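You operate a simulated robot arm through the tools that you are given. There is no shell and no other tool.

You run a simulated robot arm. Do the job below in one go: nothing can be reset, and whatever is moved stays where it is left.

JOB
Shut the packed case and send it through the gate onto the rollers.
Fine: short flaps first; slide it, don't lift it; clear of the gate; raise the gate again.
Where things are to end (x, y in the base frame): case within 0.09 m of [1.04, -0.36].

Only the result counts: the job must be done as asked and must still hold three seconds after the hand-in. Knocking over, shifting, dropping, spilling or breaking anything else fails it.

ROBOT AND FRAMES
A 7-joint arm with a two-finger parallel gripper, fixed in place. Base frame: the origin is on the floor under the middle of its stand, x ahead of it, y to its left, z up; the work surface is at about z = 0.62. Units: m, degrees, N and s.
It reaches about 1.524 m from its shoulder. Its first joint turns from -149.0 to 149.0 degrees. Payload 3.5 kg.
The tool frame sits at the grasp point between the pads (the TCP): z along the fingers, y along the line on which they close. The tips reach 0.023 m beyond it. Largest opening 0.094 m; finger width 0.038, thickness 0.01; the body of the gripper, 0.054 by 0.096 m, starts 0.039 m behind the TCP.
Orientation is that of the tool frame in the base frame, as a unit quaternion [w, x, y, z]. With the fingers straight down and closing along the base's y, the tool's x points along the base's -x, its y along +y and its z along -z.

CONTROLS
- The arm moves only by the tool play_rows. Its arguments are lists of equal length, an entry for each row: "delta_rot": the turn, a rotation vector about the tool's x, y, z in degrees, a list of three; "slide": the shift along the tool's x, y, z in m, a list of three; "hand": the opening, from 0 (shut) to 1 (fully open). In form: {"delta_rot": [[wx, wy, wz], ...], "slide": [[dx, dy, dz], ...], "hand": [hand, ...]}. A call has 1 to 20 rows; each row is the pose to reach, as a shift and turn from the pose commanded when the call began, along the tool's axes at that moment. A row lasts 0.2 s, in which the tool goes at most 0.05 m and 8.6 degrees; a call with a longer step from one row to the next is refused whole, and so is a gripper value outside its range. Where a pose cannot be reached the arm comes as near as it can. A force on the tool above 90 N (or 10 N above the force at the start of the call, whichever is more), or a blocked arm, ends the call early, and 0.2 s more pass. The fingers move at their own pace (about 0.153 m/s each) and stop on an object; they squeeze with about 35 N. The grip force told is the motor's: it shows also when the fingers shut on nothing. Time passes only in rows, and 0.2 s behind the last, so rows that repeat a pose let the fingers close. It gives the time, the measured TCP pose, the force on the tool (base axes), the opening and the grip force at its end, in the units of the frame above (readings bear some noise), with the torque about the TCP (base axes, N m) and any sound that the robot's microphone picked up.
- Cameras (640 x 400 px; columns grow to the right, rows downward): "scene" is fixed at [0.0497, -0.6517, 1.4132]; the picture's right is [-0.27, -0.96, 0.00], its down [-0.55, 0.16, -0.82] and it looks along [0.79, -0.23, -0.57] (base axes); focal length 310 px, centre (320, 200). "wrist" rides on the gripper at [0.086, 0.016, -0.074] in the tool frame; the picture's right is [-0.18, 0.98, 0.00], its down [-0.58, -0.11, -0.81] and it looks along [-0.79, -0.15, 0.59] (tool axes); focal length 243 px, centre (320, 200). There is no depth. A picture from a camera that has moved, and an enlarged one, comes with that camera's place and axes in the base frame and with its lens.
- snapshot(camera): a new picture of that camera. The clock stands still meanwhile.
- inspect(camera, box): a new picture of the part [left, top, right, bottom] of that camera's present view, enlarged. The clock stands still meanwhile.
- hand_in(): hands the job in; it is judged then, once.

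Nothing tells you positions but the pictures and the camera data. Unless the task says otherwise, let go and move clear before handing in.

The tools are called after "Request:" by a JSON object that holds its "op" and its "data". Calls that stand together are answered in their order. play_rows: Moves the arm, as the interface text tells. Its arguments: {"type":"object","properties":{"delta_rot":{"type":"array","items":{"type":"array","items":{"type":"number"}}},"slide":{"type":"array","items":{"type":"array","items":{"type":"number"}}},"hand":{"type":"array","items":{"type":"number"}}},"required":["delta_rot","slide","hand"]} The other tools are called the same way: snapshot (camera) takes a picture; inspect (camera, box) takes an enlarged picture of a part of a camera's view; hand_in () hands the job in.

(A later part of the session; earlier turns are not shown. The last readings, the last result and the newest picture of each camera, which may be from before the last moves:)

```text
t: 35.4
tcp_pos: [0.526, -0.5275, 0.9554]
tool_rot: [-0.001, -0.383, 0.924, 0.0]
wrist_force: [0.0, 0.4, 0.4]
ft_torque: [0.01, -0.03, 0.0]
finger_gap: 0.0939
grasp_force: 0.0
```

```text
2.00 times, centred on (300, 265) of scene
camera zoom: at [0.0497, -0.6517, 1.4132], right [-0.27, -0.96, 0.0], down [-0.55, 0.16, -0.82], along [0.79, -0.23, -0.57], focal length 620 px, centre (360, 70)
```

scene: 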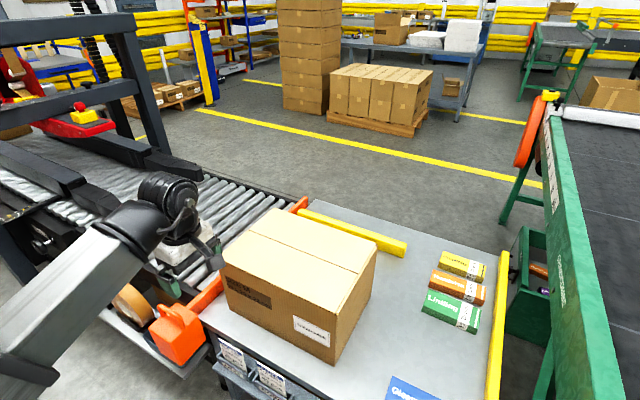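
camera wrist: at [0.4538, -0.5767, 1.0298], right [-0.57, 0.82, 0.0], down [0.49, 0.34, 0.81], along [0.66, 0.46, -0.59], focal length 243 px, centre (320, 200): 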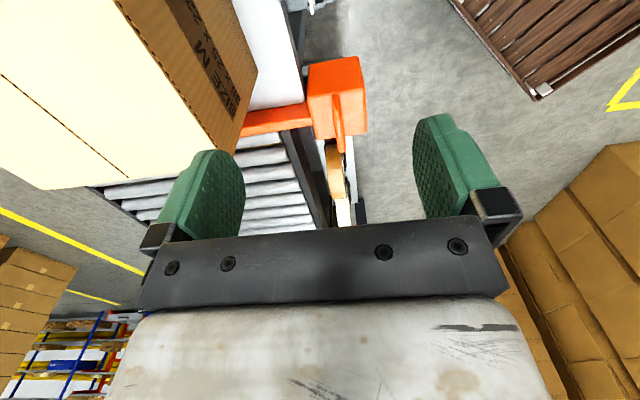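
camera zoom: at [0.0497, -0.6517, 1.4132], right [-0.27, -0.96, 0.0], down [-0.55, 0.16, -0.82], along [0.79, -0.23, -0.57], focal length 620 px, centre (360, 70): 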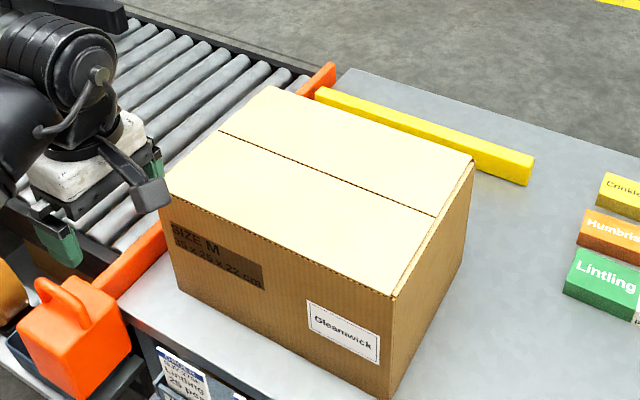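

The case is shut flat. The gate's loop handle sits at about g = 0.742 across the line of travel (near (0.65, -0.40), top near z = 0.71). I'll bring the half-open fingers down astride it.

Request:
{"op": "play_rows", "data": {"delta_rot": [[0, 0, 0], [0, 0, 0], [0, 0, 0], [0, 0, 0], [0, 0, 0], [0, 0, 0], [0, 0, 0], [0, 0, 0], [0, 0, 0], [0, 0, 0], [0, 0, 0]], "slide": [[-0.045, 0.001, 0], [-0.09, 0.002, 0], [-0.135, 0.003, 0], [-0.176, 0.003, 0], [-0.176, 0.003, 0.04], [-0.176, 0.003, 0.08], [-0.176, 0.003, 0.12], [-0.176, 0.003, 0.16], [-0.176, 0.003, 0.2], [-0.176, 0.003, 0.22], [-0.176, 0.003, 0.22]], "hand": [0.6, 0.6, 0.6, 0.6, 0.6, 0.6, 0.6, 0.6, 0.6, 0.6, 0.6]}}

Request:
{"op": "snapshot", "data": {"camera": "wrist"}}

Request:
{"op": "inspect", "data": {"camera": "scene", "box": [120, 250, 260, 370]}}

```text
t: 37.8
tcp_pos: [0.6487, -0.4007, 0.7329]
tool_rot: [0.0, -0.383, 0.924, -0.001]
wrist_force: [-0.5, 0.0, 0.0]
ft_torque: [-0.01, 0.02, -0.03]
finger_gap: 0.0565
grasp_force: 0.0
```

```text
taken
camera wrist: at [0.5768, -0.4497, 0.8087], right [-0.57, 0.82, 0.0], down [0.49, 0.34, 0.81], along [0.66, 0.46, -0.59], focal length 243 px, centre (320, 200)
```

wrist: 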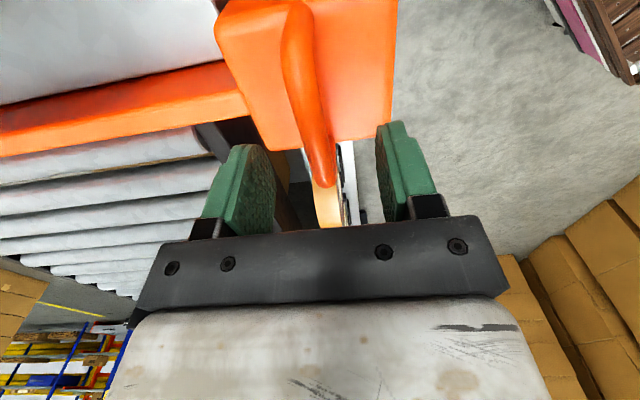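

```text
3.33 times, centred on (190, 310) of scene
camera zoom: at [0.0497, -0.6517, 1.4132], right [-0.27, -0.96, 0.0], down [-0.55, 0.16, -0.82], along [0.79, -0.23, -0.57], focal length 1034 px, centre (753, -167)
```

zoom: 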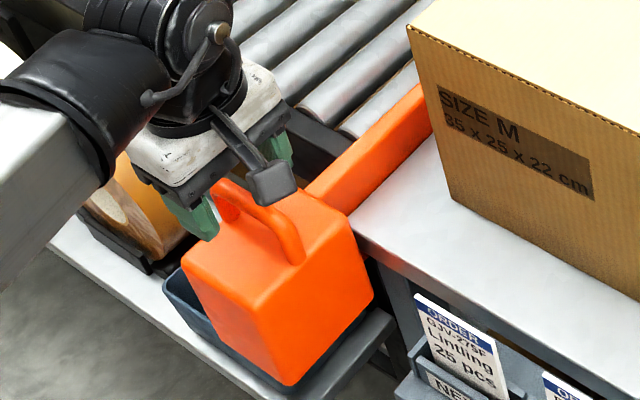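

Request:
{"op": "play_rows", "data": {"delta_rot": [[0, 0, 0], [0, 0, 0], [0, 0, 0], [0, 0, 0], [0, 0, 0], [0, 0, 0]], "slide": [[0, 0, 0.015], [0, 0, 0.03], [0, 0, 0.04], [0, 0, 0.04], [0, 0, 0.04], [0, 0, 0.04]], "hand": [0.6, 0.6, 0.6, 0, 0, 0]}}

Request:
{"op": "snapshot", "data": {"camera": "wrist"}}

Request:
{"op": "inspect", "data": {"camera": "scene", "box": [120, 250, 260, 370]}}

```text
t: 39.2
tcp_pos: [0.6504, -0.4018, 0.6954]
tool_rot: [0.001, -0.382, 0.924, -0.001]
wrist_force: [15.9, -16.6, 1.0]
ft_torque: [0.09, 0.11, -0.62]
finger_gap: 0.0139
grasp_force: 44.8
```

```text
taken
camera wrist: at [0.5776, -0.451, 0.77], right [-0.57, 0.82, 0.0], down [0.49, 0.34, 0.81], along [0.67, 0.45, -0.59], focal length 243 px, centre (320, 200)
```

wrist: 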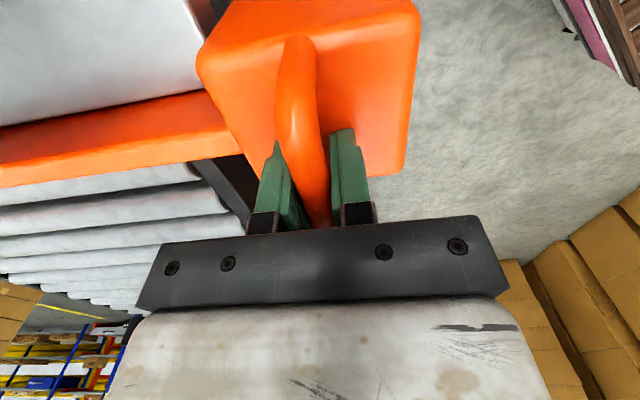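

```text
3.33 times, centred on (190, 310) of scene
camera zoom: at [0.0497, -0.6517, 1.4132], right [-0.27, -0.96, 0.0], down [-0.55, 0.16, -0.82], along [0.79, -0.23, -0.57], focal length 1034 px, centre (753, -167)
```

zoom: 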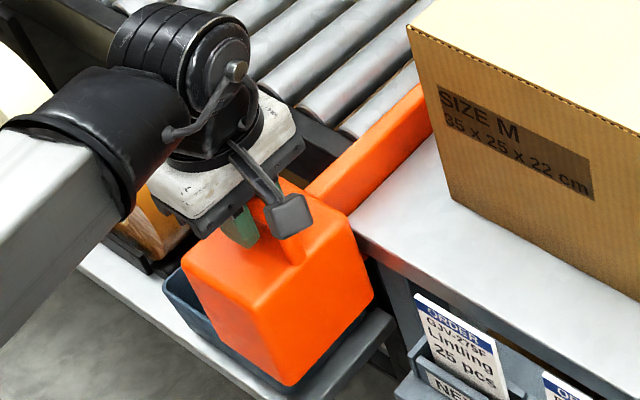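

I have the loop (gap 14 mm), with a small sideways strain from being about 2 mm off-centre. I'll ease that and press gently down to test the gate.

Request:
{"op": "play_rows", "data": {"delta_rot": [[0, 0, 0], [0, 0, 0], [0, 0, 0], [0, 0, 0]], "slide": [[0, -0.002, 0], [0, -0.003, 0.005], [0, -0.003, 0.01], [0, -0.003, 0.01]], "hand": [0, 0, 0, 0]}}

Request:
{"op": "inspect", "data": {"camera": "scene", "box": [120, 250, 260, 370]}}

```text
t: 40.2
tcp_pos: [0.6497, -0.403, 0.6856]
tool_rot: [0.0, -0.384, 0.923, 0.001]
wrist_force: [0.9, -4.8, -5.5]
ft_torque: [0.4, -0.35, -0.87]
finger_gap: 0.0136
grasp_force: 44.8
```

```text
3.33 times, centred on (190, 310) of scene
camera zoom: at [0.0497, -0.6517, 1.4132], right [-0.27, -0.96, 0.0], down [-0.55, 0.16, -0.82], along [0.79, -0.23, -0.57], focal length 1034 px, centre (753, -167)
```

zoom: 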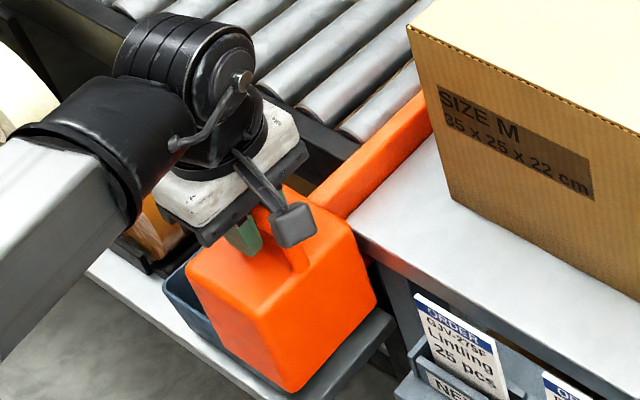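

It moves: the block and bar went down about 1 cm with little force. I'll keep lowering in small steps until it bottoms out.

Request:
{"op": "play_rows", "data": {"delta_rot": [[0, 0, 0], [0, 0, 0], [0, 0, 0], [0, 0, 0], [0, 0, 0]], "slide": [[0, 0, 0.008], [0, 0, 0.016], [0, 0, 0.024], [0, 0, 0.03], [0, 0, 0.03]], "hand": [0, 0, 0, 0, 0]}}

Request:
{"op": "inspect", "data": {"camera": "scene", "box": [120, 250, 260, 370]}}

Request:
{"op": "snapshot", "data": {"camera": "wrist"}}

```text
t: 41.4
tcp_pos: [0.6504, -0.4033, 0.6555]
tool_rot: [0.0, -0.384, 0.924, 0.001]
wrist_force: [-22.9, 2.7, -6.5]
ft_torque: [0.78, -1.17, -0.72]
finger_gap: 0.0138
grasp_force: 45.3
```

```text
3.33 times, centred on (190, 310) of scene
camera zoom: at [0.0497, -0.6517, 1.4132], right [-0.27, -0.96, 0.0], down [-0.55, 0.16, -0.82], along [0.79, -0.23, -0.57], focal length 1034 px, centre (753, -167)
```

zoom: 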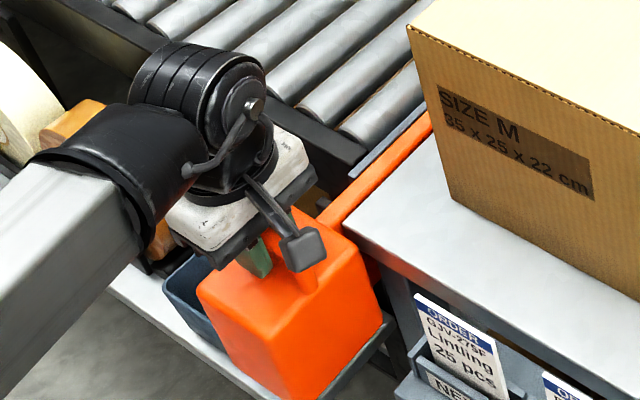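

```text
taken
camera wrist: at [0.5779, -0.4513, 0.7298], right [-0.57, 0.82, 0.0], down [0.49, 0.33, 0.81], along [0.66, 0.46, -0.59], focal length 243 px, centre (320, 200)
```

wrist: 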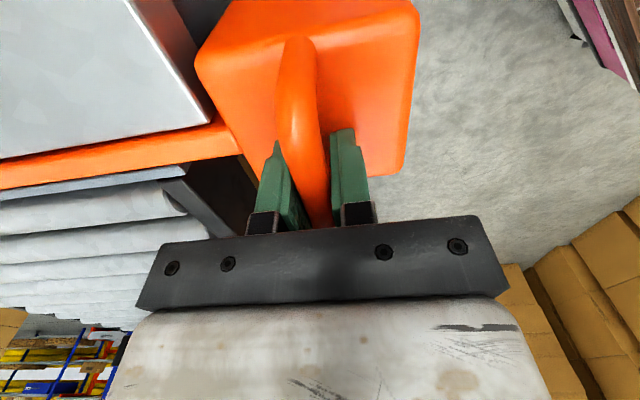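

Request:
{"op": "play_rows", "data": {"delta_rot": [[0, 0, 0], [0, 0, 0], [0, 0, 0], [0, 0, 0]], "slide": [[0.0005, 0.001, 0.004], [0.0005, 0.001, 0.008], [0.0005, 0.001, 0.012], [0.0005, 0.001, 0.012]], "hand": [0, 0, 0, 0]}}

Request:
{"op": "inspect", "data": {"camera": "scene", "box": [120, 250, 260, 370]}}

Request:
{"op": "inspect", "data": {"camera": "scene", "box": [200, 180, 340, 300]}}

Request:
{"op": "snapshot", "data": {"camera": "wrist"}}

```text
t: 42.4
tcp_pos: [0.6498, -0.401, 0.6455]
tool_rot: [0.001, -0.383, 0.924, -0.001]
wrist_force: [-15.0, 4.6, 39.8]
ft_torque: [-0.42, 0.3, -0.88]
finger_gap: 0.0141
grasp_force: 44.8
```

```text
3.33 times, centred on (190, 310) of scene
camera zoom: at [0.0497, -0.6517, 1.4132], right [-0.27, -0.96, 0.0], down [-0.55, 0.16, -0.82], along [0.79, -0.23, -0.57], focal length 1034 px, centre (753, -167)
```

zoom: 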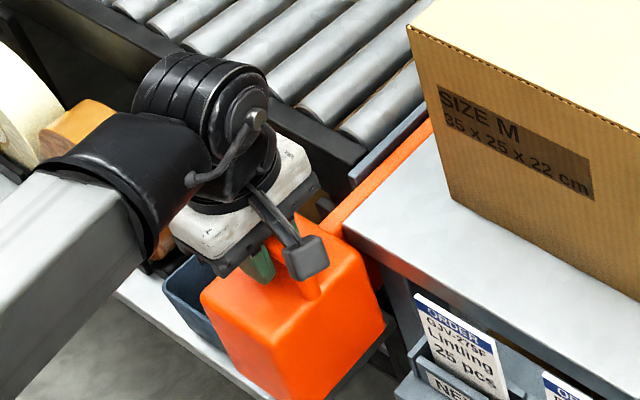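

```text
3.33 times, centred on (270, 240) of scene
camera zoom: at [0.0497, -0.6517, 1.4132], right [-0.27, -0.96, 0.0], down [-0.55, 0.16, -0.82], along [0.79, -0.23, -0.57], focal length 1034 px, centre (487, 67)
```

zoom: 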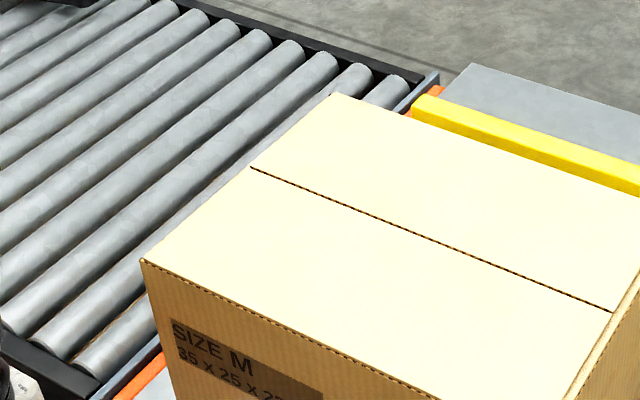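

```text
taken
camera wrist: at [0.5776, -0.4511, 0.7201], right [-0.57, 0.82, 0.0], down [0.49, 0.34, 0.81], along [0.67, 0.46, -0.59], focal length 243 px, centre (320, 200)
```

wrist: 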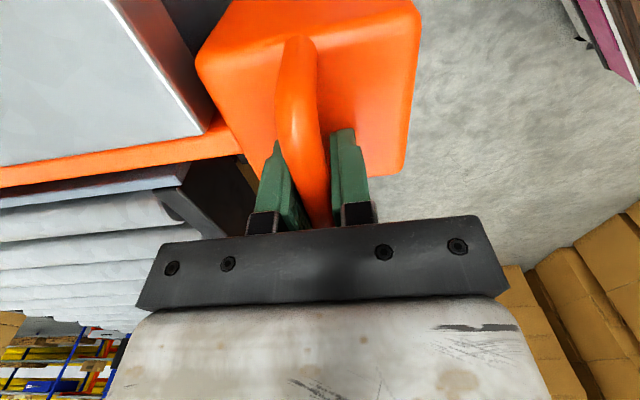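

The gate bottomed out after about 5 cm of travel, and the bar is now below the tabletop. I'll ease the pressure, open the fingers, rise straight up and see if it stays down.

Request:
{"op": "play_rows", "data": {"delta_rot": [[0, 0, 0], [0, 0, 0], [0, 0, 0], [0, 0, 0], [0, 0, 0]], "slide": [[0, 0, -0.003], [0, 0, -0.003], [0, 0, -0.003], [0, 0, -0.003], [0, 0, -0.003]], "hand": [0, 0.6, 0.6, 0.6, 0.6]}}

Request:
{"op": "inspect", "data": {"camera": "scene", "box": [120, 250, 260, 370]}}

```text
t: 43.6
tcp_pos: [0.6506, -0.4029, 0.6467]
tool_rot: [0.0, -0.384, 0.923, 0.001]
wrist_force: [0.3, 1.1, -0.2]
ft_torque: [0.01, -0.02, -0.02]
finger_gap: 0.0562
grasp_force: 0.1
```

```text
3.33 times, centred on (190, 310) of scene
camera zoom: at [0.0497, -0.6517, 1.4132], right [-0.27, -0.96, 0.0], down [-0.55, 0.16, -0.82], along [0.79, -0.23, -0.57], focal length 1034 px, centre (753, -167)
```

zoom: 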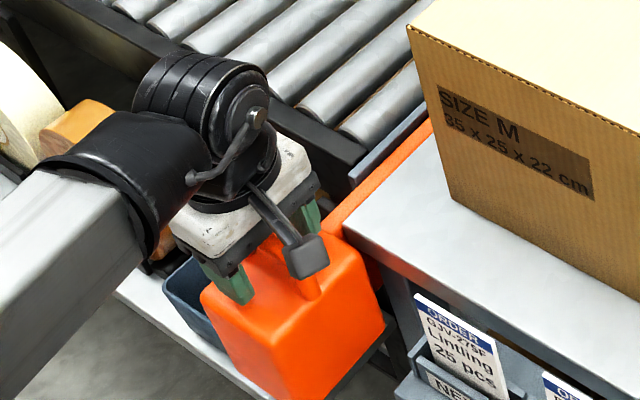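

The gate stays down on its own. I'll rise clear of the loop, cross above the closed case and go behind it.

Request:
{"op": "play_rows", "data": {"delta_rot": [[0, 0, 0], [0, 0, 0], [0, 0, 0], [0, 0, 0], [0, 0, 0], [0, 0, 0], [0, 0, 0], [0, 0, 0], [0, 0, 0], [0, 0, 0], [0, 0, 0], [0, 0, 0], [0, 0, 0], [0, 0, 0], [0, 0, 0], [0, 0, 0], [0, 0, 0], [0, 0, 0], [0, 0, 0], [0, 0, 0]], "slide": [[0, 0, -0.03], [0, 0, -0.075], [0, 0, -0.12], [0, 0, -0.165], [0, 0, -0.21], [0, 0, -0.255], [0, 0, -0.3], [0.042, -0.021, -0.32], [0.084, -0.042, -0.34], [0.126, -0.063, -0.35], [0.168, -0.084, -0.35], [0.21, -0.105, -0.35], [0.252, -0.126, -0.35], [0.294, -0.147, -0.35], [0.336, -0.168, -0.35], [0.378, -0.189, -0.35], [0.42, -0.21, -0.35], [0.462, -0.231, -0.35], [0.5, -0.25, -0.35], [0.5, -0.25, -0.35]], "hand": [0.6, 0.6, 0.6, 0.6, 0.6, 0.6, 0.6, 0.8, 1, 1, 1, 1, 1, 1, 1, 1, 1, 1, 1, 1]}}

Request:
{"op": "snapshot", "data": {"camera": "scene"}}

Request:
{"op": "snapshot", "data": {"camera": "wrist"}}

```text
refused: row 8 steps farther than a row can; nothing moved
```

```text
taken
```

scene: 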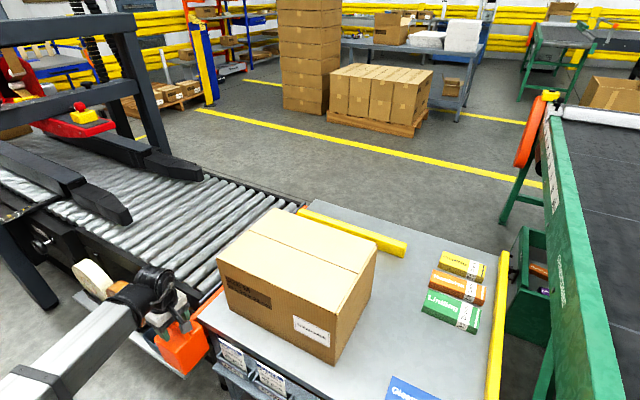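

```text
taken
camera wrist: at [0.5778, -0.4514, 0.7211], right [-0.57, 0.82, 0.0], down [0.49, 0.34, 0.81], along [0.66, 0.46, -0.59], focal length 243 px, centre (320, 200)
```

wrist: 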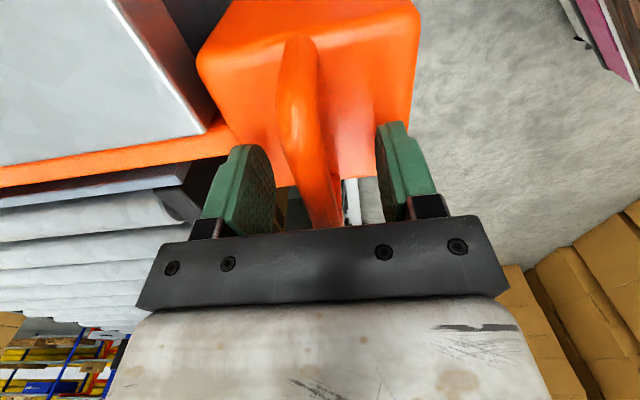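

One step was slightly too long, so the call was refused and nothing moved. The same move again with shorter steps.

Request:
{"op": "play_rows", "data": {"delta_rot": [[0, 0, 0], [0, 0, 0], [0, 0, 0], [0, 0, 0], [0, 0, 0], [0, 0, 0], [0, 0, 0], [0, 0, 0], [0, 0, 0], [0, 0, 0], [0, 0, 0], [0, 0, 0], [0, 0, 0], [0, 0, 0], [0, 0, 0], [0, 0, 0], [0, 0, 0], [0, 0, 0], [0, 0, 0], [0, 0, 0]], "slide": [[0, 0, -0.03], [0, 0, -0.075], [0, 0, -0.12], [0, 0, -0.165], [0, 0, -0.21], [0, 0, -0.255], [0, 0, -0.3], [0, 0, -0.33], [0.042, -0.021, -0.33], [0.084, -0.042, -0.33], [0.126, -0.063, -0.33], [0.168, -0.084, -0.33], [0.21, -0.105, -0.33], [0.252, -0.126, -0.33], [0.294, -0.147, -0.33], [0.336, -0.168, -0.33], [0.378, -0.189, -0.33], [0.42, -0.21, -0.33], [0.462, -0.231, -0.33], [0.5, -0.25, -0.33]], "hand": [0.6, 0.6, 0.6, 0.6, 0.6, 0.6, 0.6, 0.8, 1, 1, 1, 1, 1, 1, 1, 1, 1, 1, 1, 1]}}

Request:
{"op": "snapshot", "data": {"camera": "scene"}}

Request:
{"op": "snapshot", "data": {"camera": "wrist"}}

```text
t: 47.8
tcp_pos: [0.4748, -0.9332, 0.9769]
tool_rot: [0.0, -0.384, 0.923, 0.0]
wrist_force: [0.3, -0.3, 0.2]
ft_torque: [-0.04, 0.01, -0.04]
finger_gap: 0.094
grasp_force: 0.0
```

```text
taken
```

scene: 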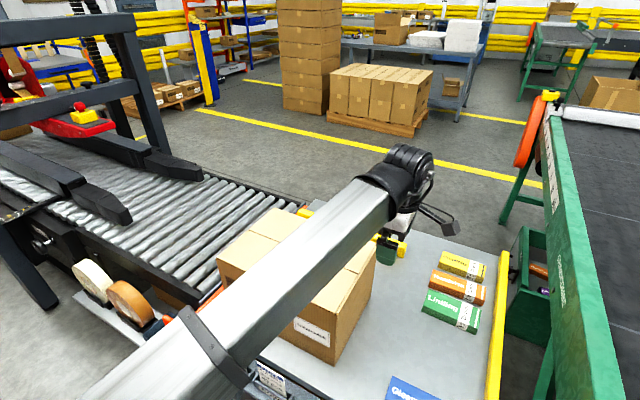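

```text
taken
camera wrist: at [0.4033, -0.9818, 1.0513], right [-0.57, 0.82, 0.0], down [0.49, 0.34, 0.81], along [0.66, 0.46, -0.59], focal length 243 px, centre (320, 200)
```

wrist: 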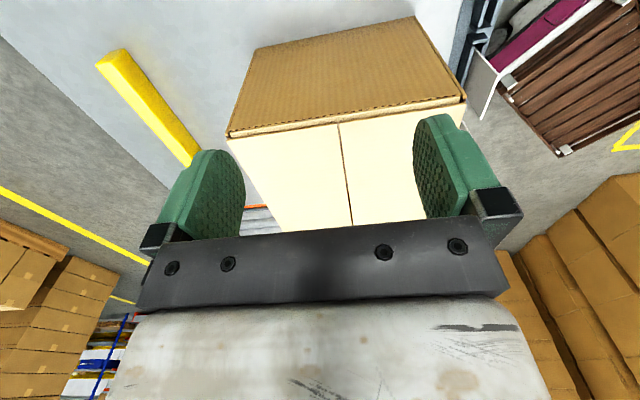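

The case rear edge is at n ≈ -0.262, centred on the push line. I'll tilt the tool 20° so the open fingertips lead, then lower behind the rear wall to about mid height, keeping the forearm above the case.

Request:
{"op": "play_rows", "data": {"delta_rot": [[0, -7, 0], [0, -14, 0], [0, -20, 0], [0, -20, 0], [0, -20, 0], [0, -20, 0], [0, -20, 0], [0, -20, 0], [0, -20, 0]], "slide": [[0, 0, 0], [0, 0, 0], [0, 0, 0], [0, 0, 0.045], [0, 0, 0.09], [0, 0, 0.135], [0, 0, 0.18], [0, 0, 0.2], [0, 0, 0.2]], "hand": [1, 1, 1, 1, 1, 1, 1, 1, 1]}}

Request:
{"op": "snapshot", "data": {"camera": "scene"}}

Request:
{"op": "snapshot", "data": {"camera": "wrist"}}

```text
t: 49.8
tcp_pos: [0.4756, -0.9339, 0.7763]
tool_rot: [0.16, -0.377, 0.91, 0.066]
wrist_force: [1.4, 0.1, -0.5]
ft_torque: [0.0, 0.0, -0.01]
finger_gap: 0.094
grasp_force: 0.1
```

```text
taken
```

scene: 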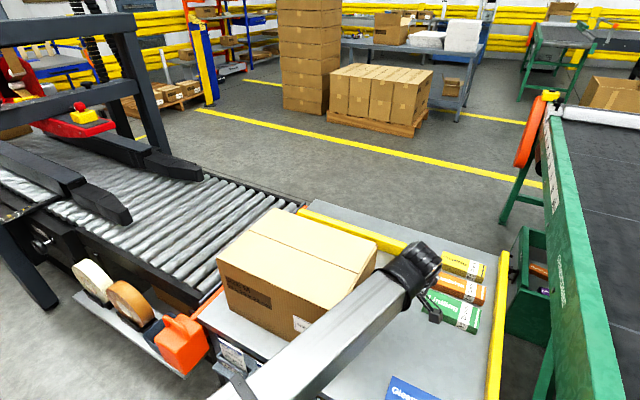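

```text
taken
camera wrist: at [0.3884, -0.9969, 0.8168], right [-0.57, 0.82, 0.06], down [0.27, 0.12, 0.96], along [0.77, 0.57, -0.28], focal length 243 px, centre (320, 200)
```

wrist: 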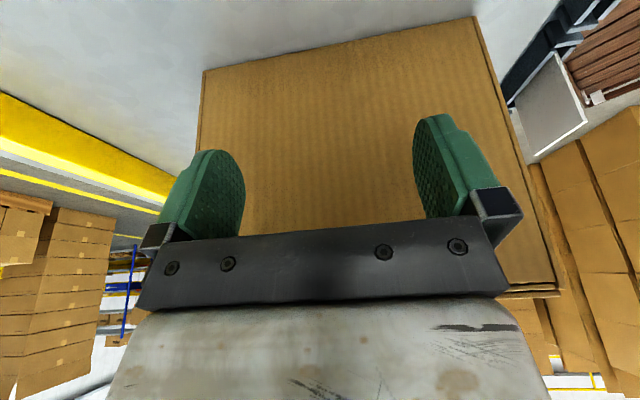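

Fingers are 3–4 cm behind the rear wall and clear. I'll lower slightly and start a slow push along the case's axis.

Request:
{"op": "play_rows", "data": {"delta_rot": [[0, 0, 0], [0, 0, 0], [0, 0, 0], [0, 0, 0], [0, 0, 0], [0, 0, 0], [0, 0, 0], [0, 0, 0], [0, 0, 0], [0, 0, 0]], "slide": [[0.00513, 0, 0.0141], [0.01026, 0, 0.0282], [-0.00854, 0, 0.03504], [-0.02264, 0, 0.04017], [-0.03204, 0, 0.04359], [-0.04144, 0, 0.04701], [-0.05554, 0, 0.05214], [-0.06964, 0, 0.05727], [-0.08374, 0, 0.0624], [-0.08374, 0, 0.0624]], "hand": [1, 1, 1, 1, 1, 1, 1, 1, 1, 1]}}

Request:
{"op": "snapshot", "data": {"camera": "scene"}}

Request:
{"op": "snapshot", "data": {"camera": "wrist"}}

```text
t: 52.0
tcp_pos: [0.5453, -0.8627, 0.7464]
tool_rot: [0.16, -0.378, 0.91, 0.067]
wrist_force: [-3.1, -0.6, -0.6]
ft_torque: [0.03, -0.15, 0.07]
finger_gap: 0.0938
grasp_force: 0.1
```

```text
taken
```

scene: 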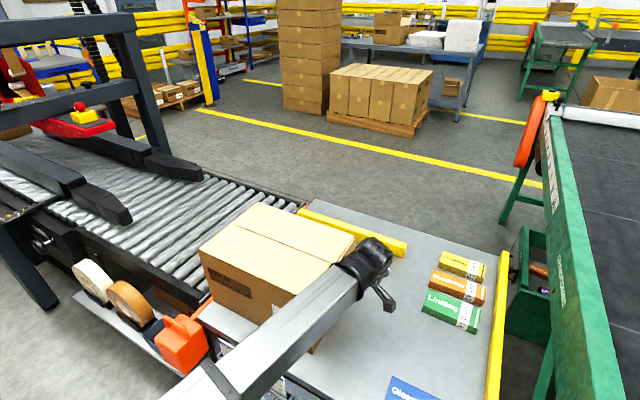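

```text
taken
camera wrist: at [0.4585, -0.9259, 0.787], right [-0.57, 0.82, 0.06], down [0.27, 0.11, 0.96], along [0.77, 0.57, -0.28], focal length 243 px, centre (320, 200)
```

wrist: 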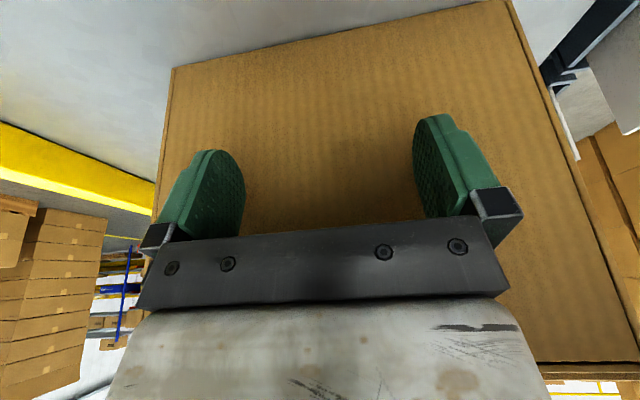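

The case slides straight, with about 3 N on the tool. I'll continue slowly as its front edge crosses the lowered gate.

Request:
{"op": "play_rows", "data": {"delta_rot": [[0, 0, 0], [0, 0, 0], [0, 0, 0], [0, 0, 0], [0, 0, 0], [0, 0, 0], [0, 0, 0], [0, 0, 0], [0, 0, 0]], "slide": [[-0.0141, 0, 0.00513], [-0.0282, 0, 0.01026], [-0.0423, 0, 0.01539], [-0.0564, 0, 0.02052], [-0.0705, 0, 0.02565], [-0.0846, 0, 0.03078], [-0.0987, 0, 0.03591], [-0.1128, 0, 0.04104], [-0.1128, 0, 0.04104]], "hand": [1, 1, 1, 1, 1, 1, 1, 1, 1]}}

Request:
{"op": "snapshot", "data": {"camera": "scene"}}

Request:
{"op": "snapshot", "data": {"camera": "wrist"}}

```text
t: 54.0
tcp_pos: [0.6297, -0.776, 0.7464]
tool_rot: [0.161, -0.377, 0.91, 0.066]
wrist_force: [-0.8, -0.6, 0.2]
ft_torque: [0.02, 0.0, -0.04]
finger_gap: 0.0939
grasp_force: 0.1
```

```text
taken
```

scene: 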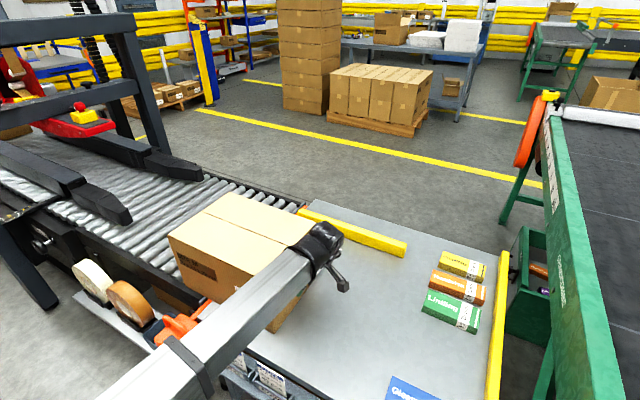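

```text
taken
camera wrist: at [0.5437, -0.8399, 0.7873], right [-0.57, 0.82, 0.06], down [0.27, 0.11, 0.96], along [0.77, 0.57, -0.28], focal length 243 px, centre (320, 200)
```

wrist: 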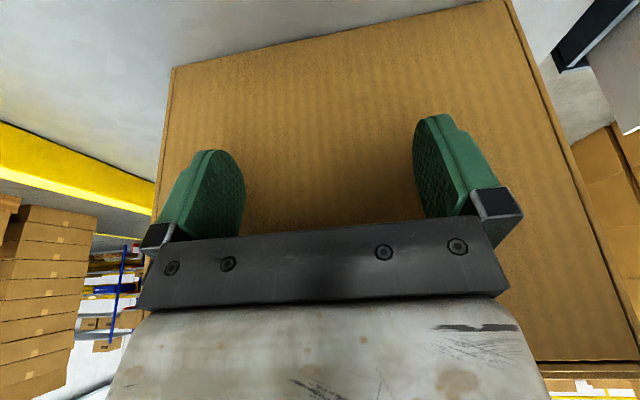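

Request:
{"op": "play_rows", "data": {"delta_rot": [[0, 0, 0], [0, 0, 0], [0, 0, 0], [0, 0, 0], [0, 0, 0], [0, 0, 0], [0, 0, 0], [0, 0, 0], [0, 0, 0], [0, 0, 0], [0, 0, 0]], "slide": [[-0.0141, 0, 0.00513], [-0.0282, 0, 0.01026], [-0.0423, 0, 0.01539], [-0.0564, 0, 0.02052], [-0.0705, 0, 0.02565], [-0.0846, 0, 0.03078], [-0.0987, 0, 0.03591], [-0.1128, 0, 0.04104], [-0.1269, 0, 0.04617], [-0.141, 0, 0.0513], [-0.141, 0, 0.0513]], "hand": [1, 1, 1, 1, 1, 1, 1, 1, 1, 1, 1]}}

Request:
{"op": "snapshot", "data": {"camera": "scene"}}

Request:
{"op": "snapshot", "data": {"camera": "wrist"}}

```text
t: 56.4
tcp_pos: [0.737, -0.6715, 0.7467]
tool_rot: [0.161, -0.378, 0.909, 0.067]
wrist_force: [-1.4, -1.8, 0.3]
ft_torque: [0.06, -0.05, 0.01]
finger_gap: 0.0939
grasp_force: 0.1
```

```text
taken
```

scene: 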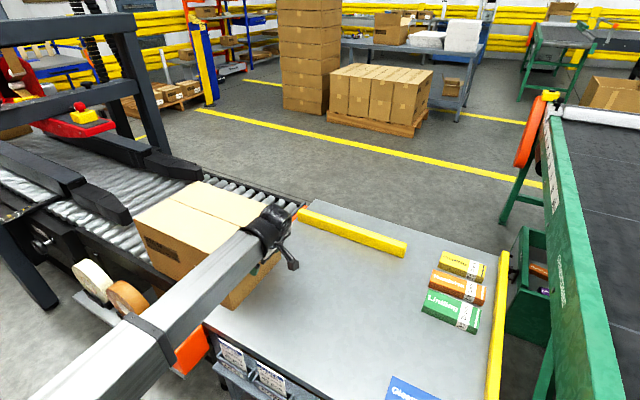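

```text
taken
camera wrist: at [0.6494, -0.7344, 0.7869], right [-0.57, 0.82, 0.06], down [0.27, 0.11, 0.96], along [0.77, 0.57, -0.28], focal length 243 px, centre (320, 200)
```

wrist: 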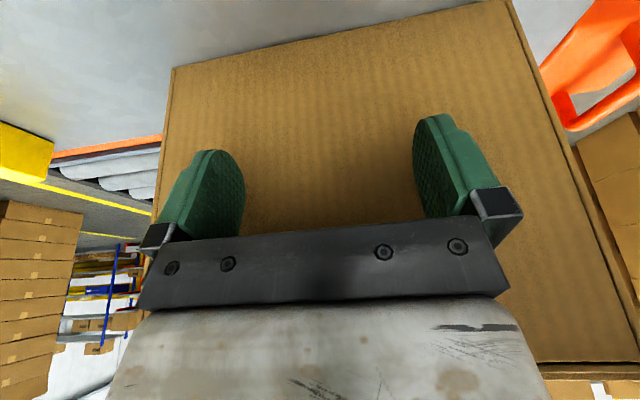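

Request:
{"op": "inspect", "data": {"camera": "scene", "box": [60, 130, 320, 320]}}

```text
2.11 times, centred on (190, 225) of scene
camera zoom: at [0.0497, -0.6517, 1.4132], right [-0.27, -0.96, 0.0], down [-0.55, 0.16, -0.82], along [0.79, -0.23, -0.57], focal length 653 px, centre (594, 147)
```

zoom: 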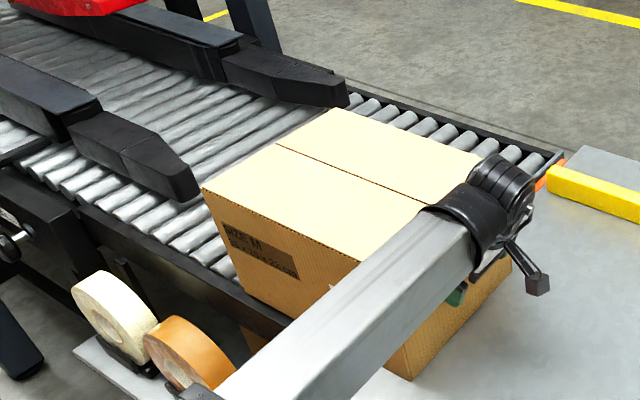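

The case is halfway over. The guide-rail tips are at about n = 0.67, so I'll stop with the case front near n = 0.62, which is within tolerance, clear of the gate and short of the rails. The last part goes slower.

Request:
{"op": "play_rows", "data": {"delta_rot": [[0, 0, 0], [0, 0, 0], [0, 0, 0], [0, 0, 0], [0, 0, 0], [0, 0, 0], [0, 0, 0], [0, 0, 0], [0, 0, 0], [0, 0, 0], [0, 0, 0], [0, 0, 0]], "slide": [[-0.0141, 0, 0.00513], [-0.0282, 0, 0.01026], [-0.0423, 0, 0.01539], [-0.0564, 0, 0.02052], [-0.0705, 0, 0.02565], [-0.0846, 0, 0.03078], [-0.0987, 0, 0.03591], [-0.1081, 0, 0.03933], [-0.1175, 0, 0.04275], [-0.1269, 0, 0.04617], [-0.1363, 0, 0.04959], [-0.1363, 0, 0.04959]], "hand": [1, 1, 1, 1, 1, 1, 1, 1, 1, 1, 1, 1]}}

Request:
{"op": "snapshot", "data": {"camera": "scene"}}

Request:
{"op": "snapshot", "data": {"camera": "wrist"}}

Request:
{"op": "inspect", "data": {"camera": "scene", "box": [60, 130, 320, 320]}}

```text
t: 59.0
tcp_pos: [0.838, -0.5688, 0.7463]
tool_rot: [0.16, -0.378, 0.909, 0.067]
wrist_force: [0.1, 0.6, 0.3]
ft_torque: [-0.03, 0.01, -0.02]
finger_gap: 0.094
grasp_force: 0.0
```

```text
taken
```

scene: 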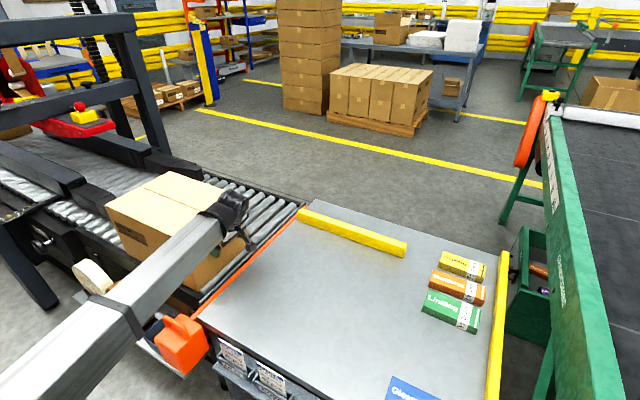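

```text
taken
camera wrist: at [0.7519, -0.6314, 0.7869], right [-0.57, 0.82, 0.06], down [0.27, 0.11, 0.96], along [0.77, 0.57, -0.28], focal length 243 px, centre (320, 200)
```

wrist: 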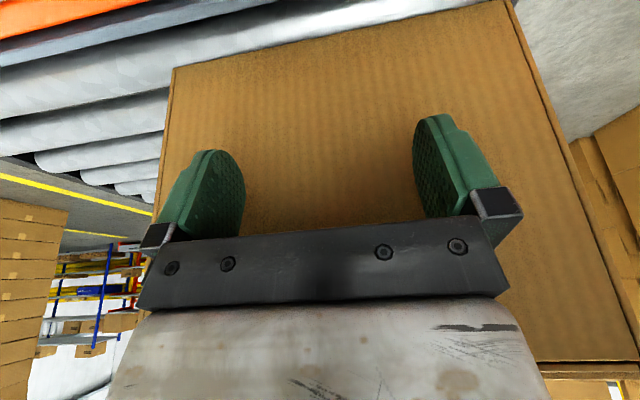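

```text
2.11 times, centred on (190, 225) of scene
camera zoom: at [0.0497, -0.6517, 1.4132], right [-0.27, -0.96, 0.0], down [-0.55, 0.16, -0.82], along [0.79, -0.23, -0.57], focal length 653 px, centre (594, 147)
```

zoom: 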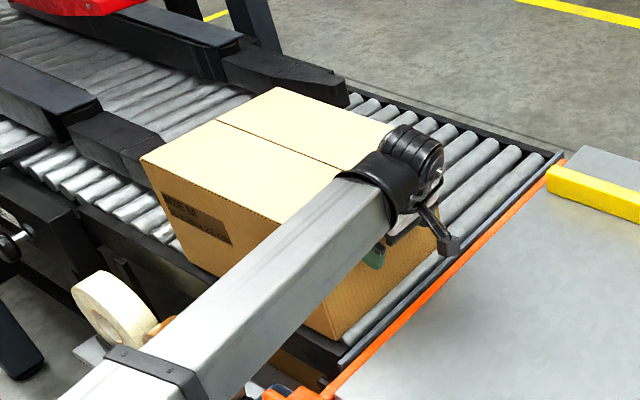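

Request:
{"op": "play_rows", "data": {"delta_rot": [[0, 0, 0], [0, 0, 0], [0, 0, 0], [0, 0, 0], [0, 0, 0], [0, 0, 0], [0, 0, 0]], "slide": [[-0.0094, 0, 0.00342], [-0.0188, 0, 0.00684], [-0.0282, 0, 0.01026], [-0.0376, 0, 0.01368], [-0.047, 0, 0.0171], [-0.0526, 0, 0.0191], [-0.0526, 0, 0.0191]], "hand": [1, 1, 1, 1, 1, 1, 1]}}

Request:
{"op": "snapshot", "data": {"camera": "wrist"}}

Request:
{"op": "inspect", "data": {"camera": "scene", "box": [60, 130, 320, 320]}}

```text
t: 60.6
tcp_pos: [0.8766, -0.5285, 0.7463]
tool_rot: [0.16, -0.378, 0.91, 0.066]
wrist_force: [-0.5, -0.8, -0.7]
ft_torque: [-0.01, -0.04, -0.05]
finger_gap: 0.0941
grasp_force: 0.0
```

```text
taken
camera wrist: at [0.7908, -0.5916, 0.7874], right [-0.57, 0.82, 0.06], down [0.27, 0.11, 0.96], along [0.77, 0.57, -0.28], focal length 243 px, centre (320, 200)
```

wrist: 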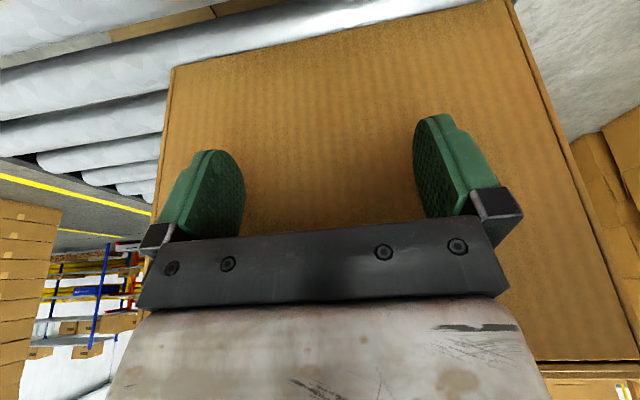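

```text
2.11 times, centred on (190, 225) of scene
camera zoom: at [0.0497, -0.6517, 1.4132], right [-0.27, -0.96, 0.0], down [-0.55, 0.16, -0.82], along [0.79, -0.23, -0.57], focal length 653 px, centre (594, 147)
```

zoom: 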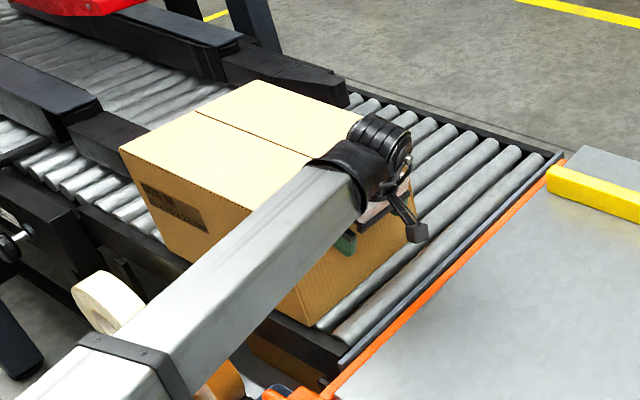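

The case is on the rollers, centred at about (1.02, -0.385), with its rear about 7 cm past the gate. I'll back straight off, rise, level the tool and go back above the gate handle.

Request:
{"op": "play_rows", "data": {"delta_rot": [[0, 0, 0], [0, 0, 0], [0, 0, 0], [0, 0, 0], [0, 0, 0], [0, 0, 0], [0, 0, 0], [0, 7, 0], [0, 14, 0], [0, 20, 0], [0, 20, 0], [0, 20, 0], [0, 20, 0], [0, 20, 0]], "slide": [[0.0235, 0, -0.00855], [0.047, 0, -0.0171], [0.0316, 0, -0.0594], [0.0162, 0, -0.1017], [0.0008, 0, -0.144], [-0.0146, 0, -0.1863], [-0.0282, 0, -0.2239], [-0.0282, 0.04, -0.2239], [-0.0282, 0.08, -0.2239], [-0.0282, 0.12, -0.2239], [-0.0282, 0.165, -0.2239], [-0.0282, 0.21, -0.2239], [-0.0282, 0.25, -0.2239], [-0.0282, 0.25, -0.2239]], "hand": [1, 1, 1, 1, 1, 1, 1, 1, 0.6, 0.6, 0.6, 0.6, 0.6, 0.6]}}

Request:
{"op": "snapshot", "data": {"camera": "scene"}}

Request:
{"op": "snapshot", "data": {"camera": "wrist"}}

Request:
{"op": "inspect", "data": {"camera": "scene", "box": [60, 130, 320, 380]}}

```text
t: 63.6
tcp_pos: [0.6642, -0.3876, 0.9676]
tool_rot: [0.001, -0.383, 0.924, 0.0]
wrist_force: [-0.8, -0.5, 0.1]
ft_torque: [0.01, 0.04, -0.01]
finger_gap: 0.0564
grasp_force: 0.1
```

```text
taken
```

scene: 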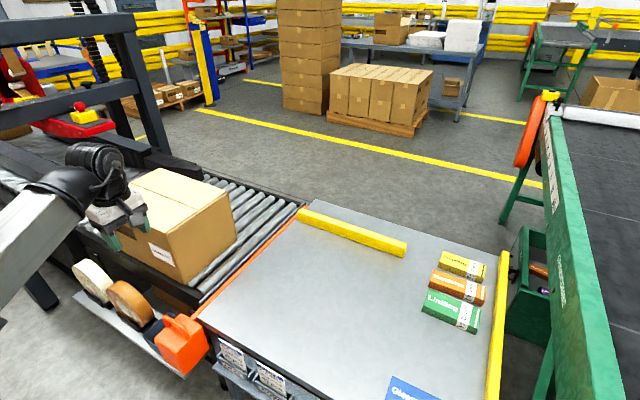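

```text
taken
camera wrist: at [0.5933, -0.4365, 1.0414], right [-0.57, 0.82, 0.0], down [0.49, 0.33, 0.81], along [0.66, 0.46, -0.59], focal length 243 px, centre (320, 200)
```

wrist: 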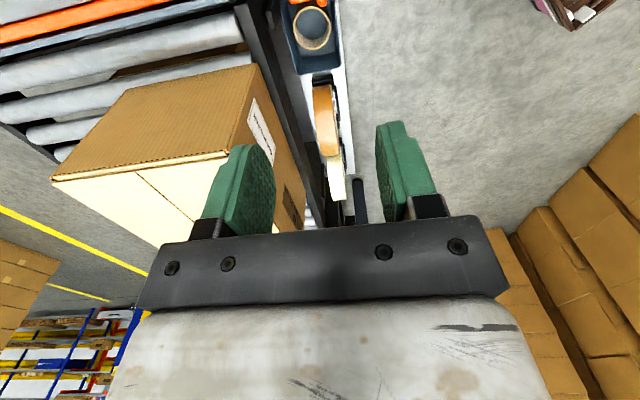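

```text
1.60 times, centred on (190, 255) of scene
camera zoom: at [0.0497, -0.6517, 1.4132], right [-0.27, -0.96, 0.0], down [-0.55, 0.16, -0.82], along [0.79, -0.23, -0.57], focal length 496 px, centre (528, 112)
```

zoom: 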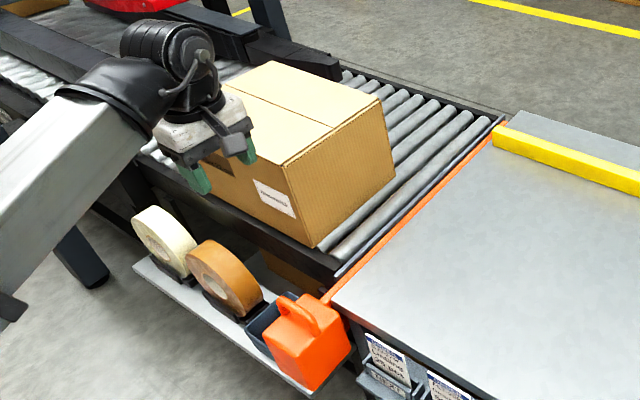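

The case hasn't moved since I let go: its rear corner reads n ≈ 0.265 and g ≈ 0.87, square on the rollers. Now I'll go down on the loop and grip it as before.

Request:
{"op": "play_rows", "data": {"delta_rot": [[0, 0, 0], [0, 0, 0], [0, 0, 0], [0, 0, 0], [0, 0, 0], [0, 0, 0], [0, 0, 0], [0, 0, 0], [0, 0, 0], [0, 0, 0], [0, 0, 0], [0, 0, 0]], "slide": [[0.02, -0.0005, 0.03], [0.02, -0.0005, 0.07], [0.02, -0.0005, 0.11], [0.02, -0.0005, 0.15], [0.02, -0.0005, 0.19], [0.02, -0.0005, 0.23], [0.02, -0.0005, 0.265], [0.02, -0.0005, 0.29], [0.02, -0.0005, 0.31], [0.02, -0.0005, 0.32], [0.02, -0.0005, 0.32], [0.02, -0.0005, 0.32]], "hand": [0.6, 0.6, 0.6, 0.6, 0.6, 0.6, 0.6, 0.6, 0.6, 0.6, 0.6, 0.6]}}

Request:
{"op": "snapshot", "data": {"camera": "wrist"}}

Request:
{"op": "inspect", "data": {"camera": "scene", "box": [120, 250, 260, 370]}}

```text
t: 66.2
tcp_pos: [0.6509, -0.4015, 0.646]
tool_rot: [0.0, -0.383, 0.924, 0.0]
wrist_force: [-1.0, 0.0, 0.0]
ft_torque: [-0.02, -0.02, 0.0]
finger_gap: 0.0561
grasp_force: 0.0
```

```text
taken
camera wrist: at [0.5789, -0.4504, 0.7217], right [-0.57, 0.82, 0.0], down [0.49, 0.34, 0.81], along [0.66, 0.46, -0.59], focal length 243 px, centre (320, 200)
```

wrist: 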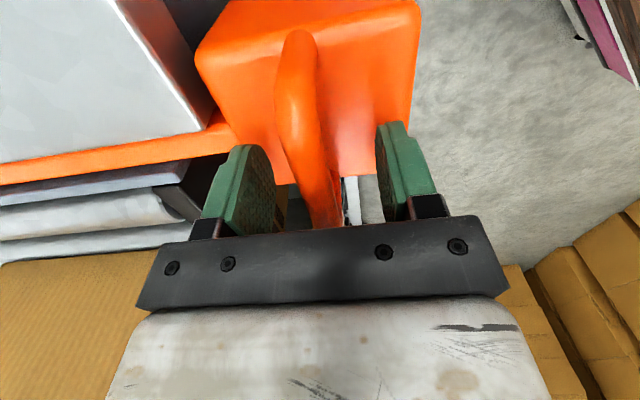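

```text
3.33 times, centred on (190, 310) of scene
camera zoom: at [0.0497, -0.6517, 1.4132], right [-0.27, -0.96, 0.0], down [-0.55, 0.16, -0.82], along [0.79, -0.23, -0.57], focal length 1034 px, centre (753, -167)
```

zoom: 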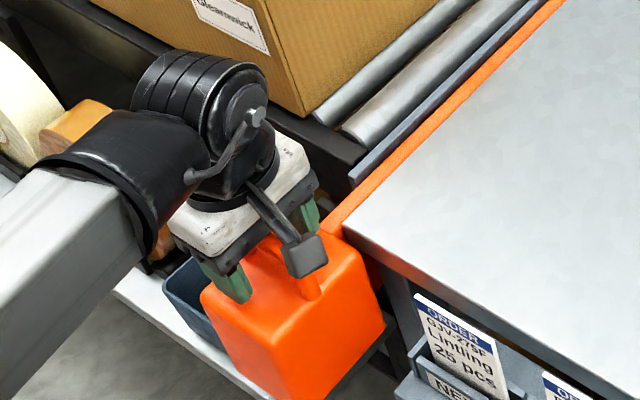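

Request:
{"op": "play_rows", "data": {"delta_rot": [[0, 0, 0], [0, 0, 0], [0, 0, 0], [0, 0, 0], [0, 0, 0], [0, 0, 0], [0, 0, 0]], "slide": [[0, 0, 0], [0, 0, 0], [0, 0, 0], [0, 0, -0.006], [0, 0, -0.012], [0, 0, -0.018], [0, 0, -0.018]], "hand": [0, 0, 0, 0, 0, 0, 0]}}

Request:
{"op": "inspect", "data": {"camera": "scene", "box": [120, 250, 260, 370]}}

```text
t: 67.8
tcp_pos: [0.6507, -0.4021, 0.665]
tool_rot: [0.0, -0.384, 0.923, 0.001]
wrist_force: [-6.6, 11.8, -8.7]
ft_torque: [-0.26, 0.15, -0.53]
finger_gap: 0.0137
grasp_force: 44.8
```

```text
3.33 times, centred on (190, 310) of scene
camera zoom: at [0.0497, -0.6517, 1.4132], right [-0.27, -0.96, 0.0], down [-0.55, 0.16, -0.82], along [0.79, -0.23, -0.57], focal length 1034 px, centre (753, -167)
```

zoom: 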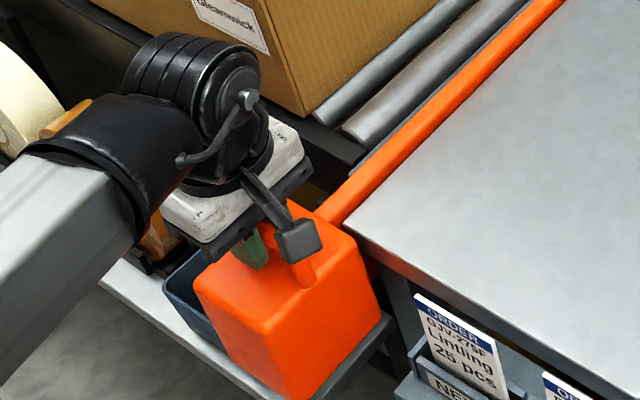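

Request:
{"op": "play_rows", "data": {"delta_rot": [[0, 0, 0], [0, 0, 0], [0, 0, 0], [0, 0, 0], [0, 0, 0], [0, 0, 0], [0, 0, 0]], "slide": [[0, 0, -0.006], [0, 0, -0.012], [0, 0, -0.018], [0, 0, -0.024], [0, 0, -0.028], [0, 0, -0.031], [0, 0, -0.031]], "hand": [0, 0, 0, 0, 0, 0, 0]}}

Request:
{"op": "inspect", "data": {"camera": "scene", "box": [120, 250, 260, 370]}}

Request:
{"op": "snapshot", "data": {"camera": "wrist"}}

```text
t: 69.4
tcp_pos: [0.6501, -0.4014, 0.695]
tool_rot: [0.0, -0.384, 0.923, 0.0]
wrist_force: [-10.4, 22.1, -7.2]
ft_torque: [-0.39, 0.14, -0.5]
finger_gap: 0.014
grasp_force: 44.9
```

```text
3.33 times, centred on (190, 310) of scene
camera zoom: at [0.0497, -0.6517, 1.4132], right [-0.27, -0.96, 0.0], down [-0.55, 0.16, -0.82], along [0.79, -0.23, -0.57], focal length 1034 px, centre (753, -167)
```

zoom: 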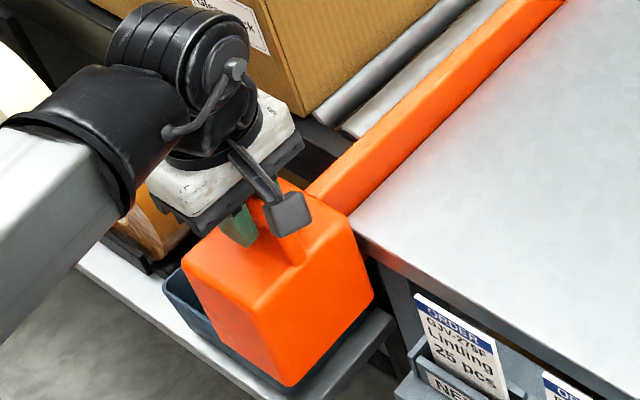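

```text
taken
camera wrist: at [0.5788, -0.4503, 0.7707], right [-0.57, 0.82, 0.0], down [0.49, 0.33, 0.81], along [0.66, 0.46, -0.59], focal length 243 px, centre (320, 200)
```

wrist: 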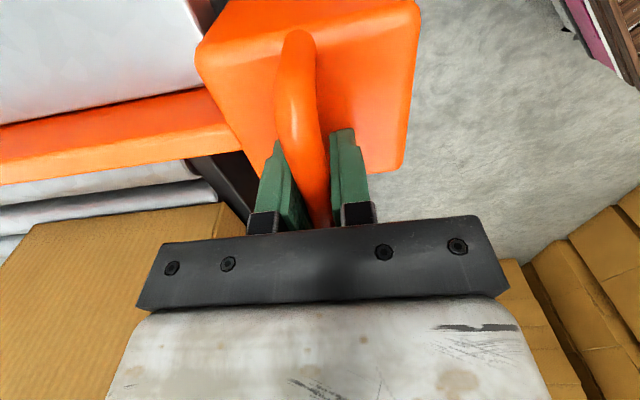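

The gate is back to its starting height in the picture. I'll nudge up a few millimetres to check for an upper stop.

Request:
{"op": "play_rows", "data": {"delta_rot": [[0, 0, 0], [0, 0, 0], [0, 0, 0]], "slide": [[0, 0.0005, -0.002], [0, 0.0005, -0.004], [0, 0.0005, -0.004]], "hand": [0, 0, 0]}}

Request:
{"op": "inspect", "data": {"camera": "scene", "box": [120, 250, 260, 370]}}

```text
t: 70.2
tcp_pos: [0.651, -0.4023, 0.6987]
tool_rot: [-0.001, -0.383, 0.924, 0.001]
wrist_force: [-11.6, 19.8, -43.1]
ft_torque: [-0.26, -0.07, -0.6]
finger_gap: 0.0139
grasp_force: 44.6
```

```text
3.33 times, centred on (190, 310) of scene
camera zoom: at [0.0497, -0.6517, 1.4132], right [-0.27, -0.96, 0.0], down [-0.55, 0.16, -0.82], along [0.79, -0.23, -0.57], focal length 1034 px, centre (753, -167)
```

zoom: 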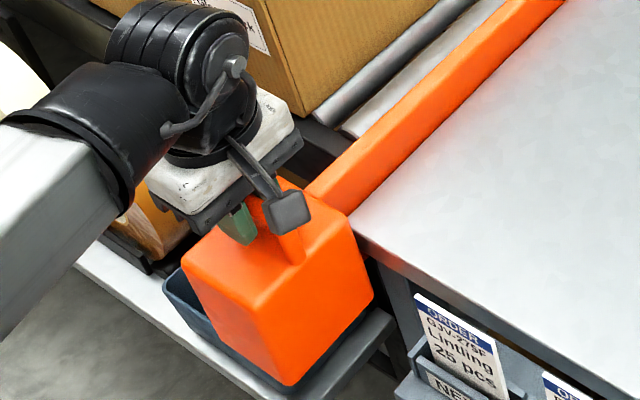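

That was the upper stop (43 N), so the gate is fully up. I'll relax the pull, open the fingers and check it holds.

Request:
{"op": "play_rows", "data": {"delta_rot": [[0, 0, 0], [0, 0, 0], [0, 0, 0], [0, 0, 0], [0, 0, 0], [0, 0, 0]], "slide": [[0, 0.0005, 0.0025], [0, 0.0005, 0.0025], [0, 0.0005, 0.0025], [0, 0.0005, 0.0025], [0, 0.0005, 0.0025], [0, 0.0005, 0.0025]], "hand": [0, 0.6, 0.6, 0.6, 0.6, 0.6]}}

Request:
{"op": "inspect", "data": {"camera": "scene", "box": [120, 250, 260, 370]}}

```text
t: 71.6
tcp_pos: [0.6498, -0.4016, 0.6981]
tool_rot: [0.001, -0.384, 0.923, 0.0]
wrist_force: [0.7, 0.1, -0.1]
ft_torque: [-0.03, -0.03, 0.02]
finger_gap: 0.0563
grasp_force: 0.1
```

```text
3.33 times, centred on (190, 310) of scene
camera zoom: at [0.0497, -0.6517, 1.4132], right [-0.27, -0.96, 0.0], down [-0.55, 0.16, -0.82], along [0.79, -0.23, -0.57], focal length 1034 px, centre (753, -167)
```

zoom: 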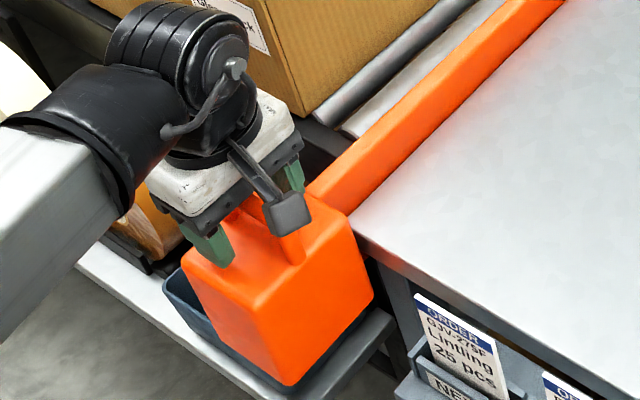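

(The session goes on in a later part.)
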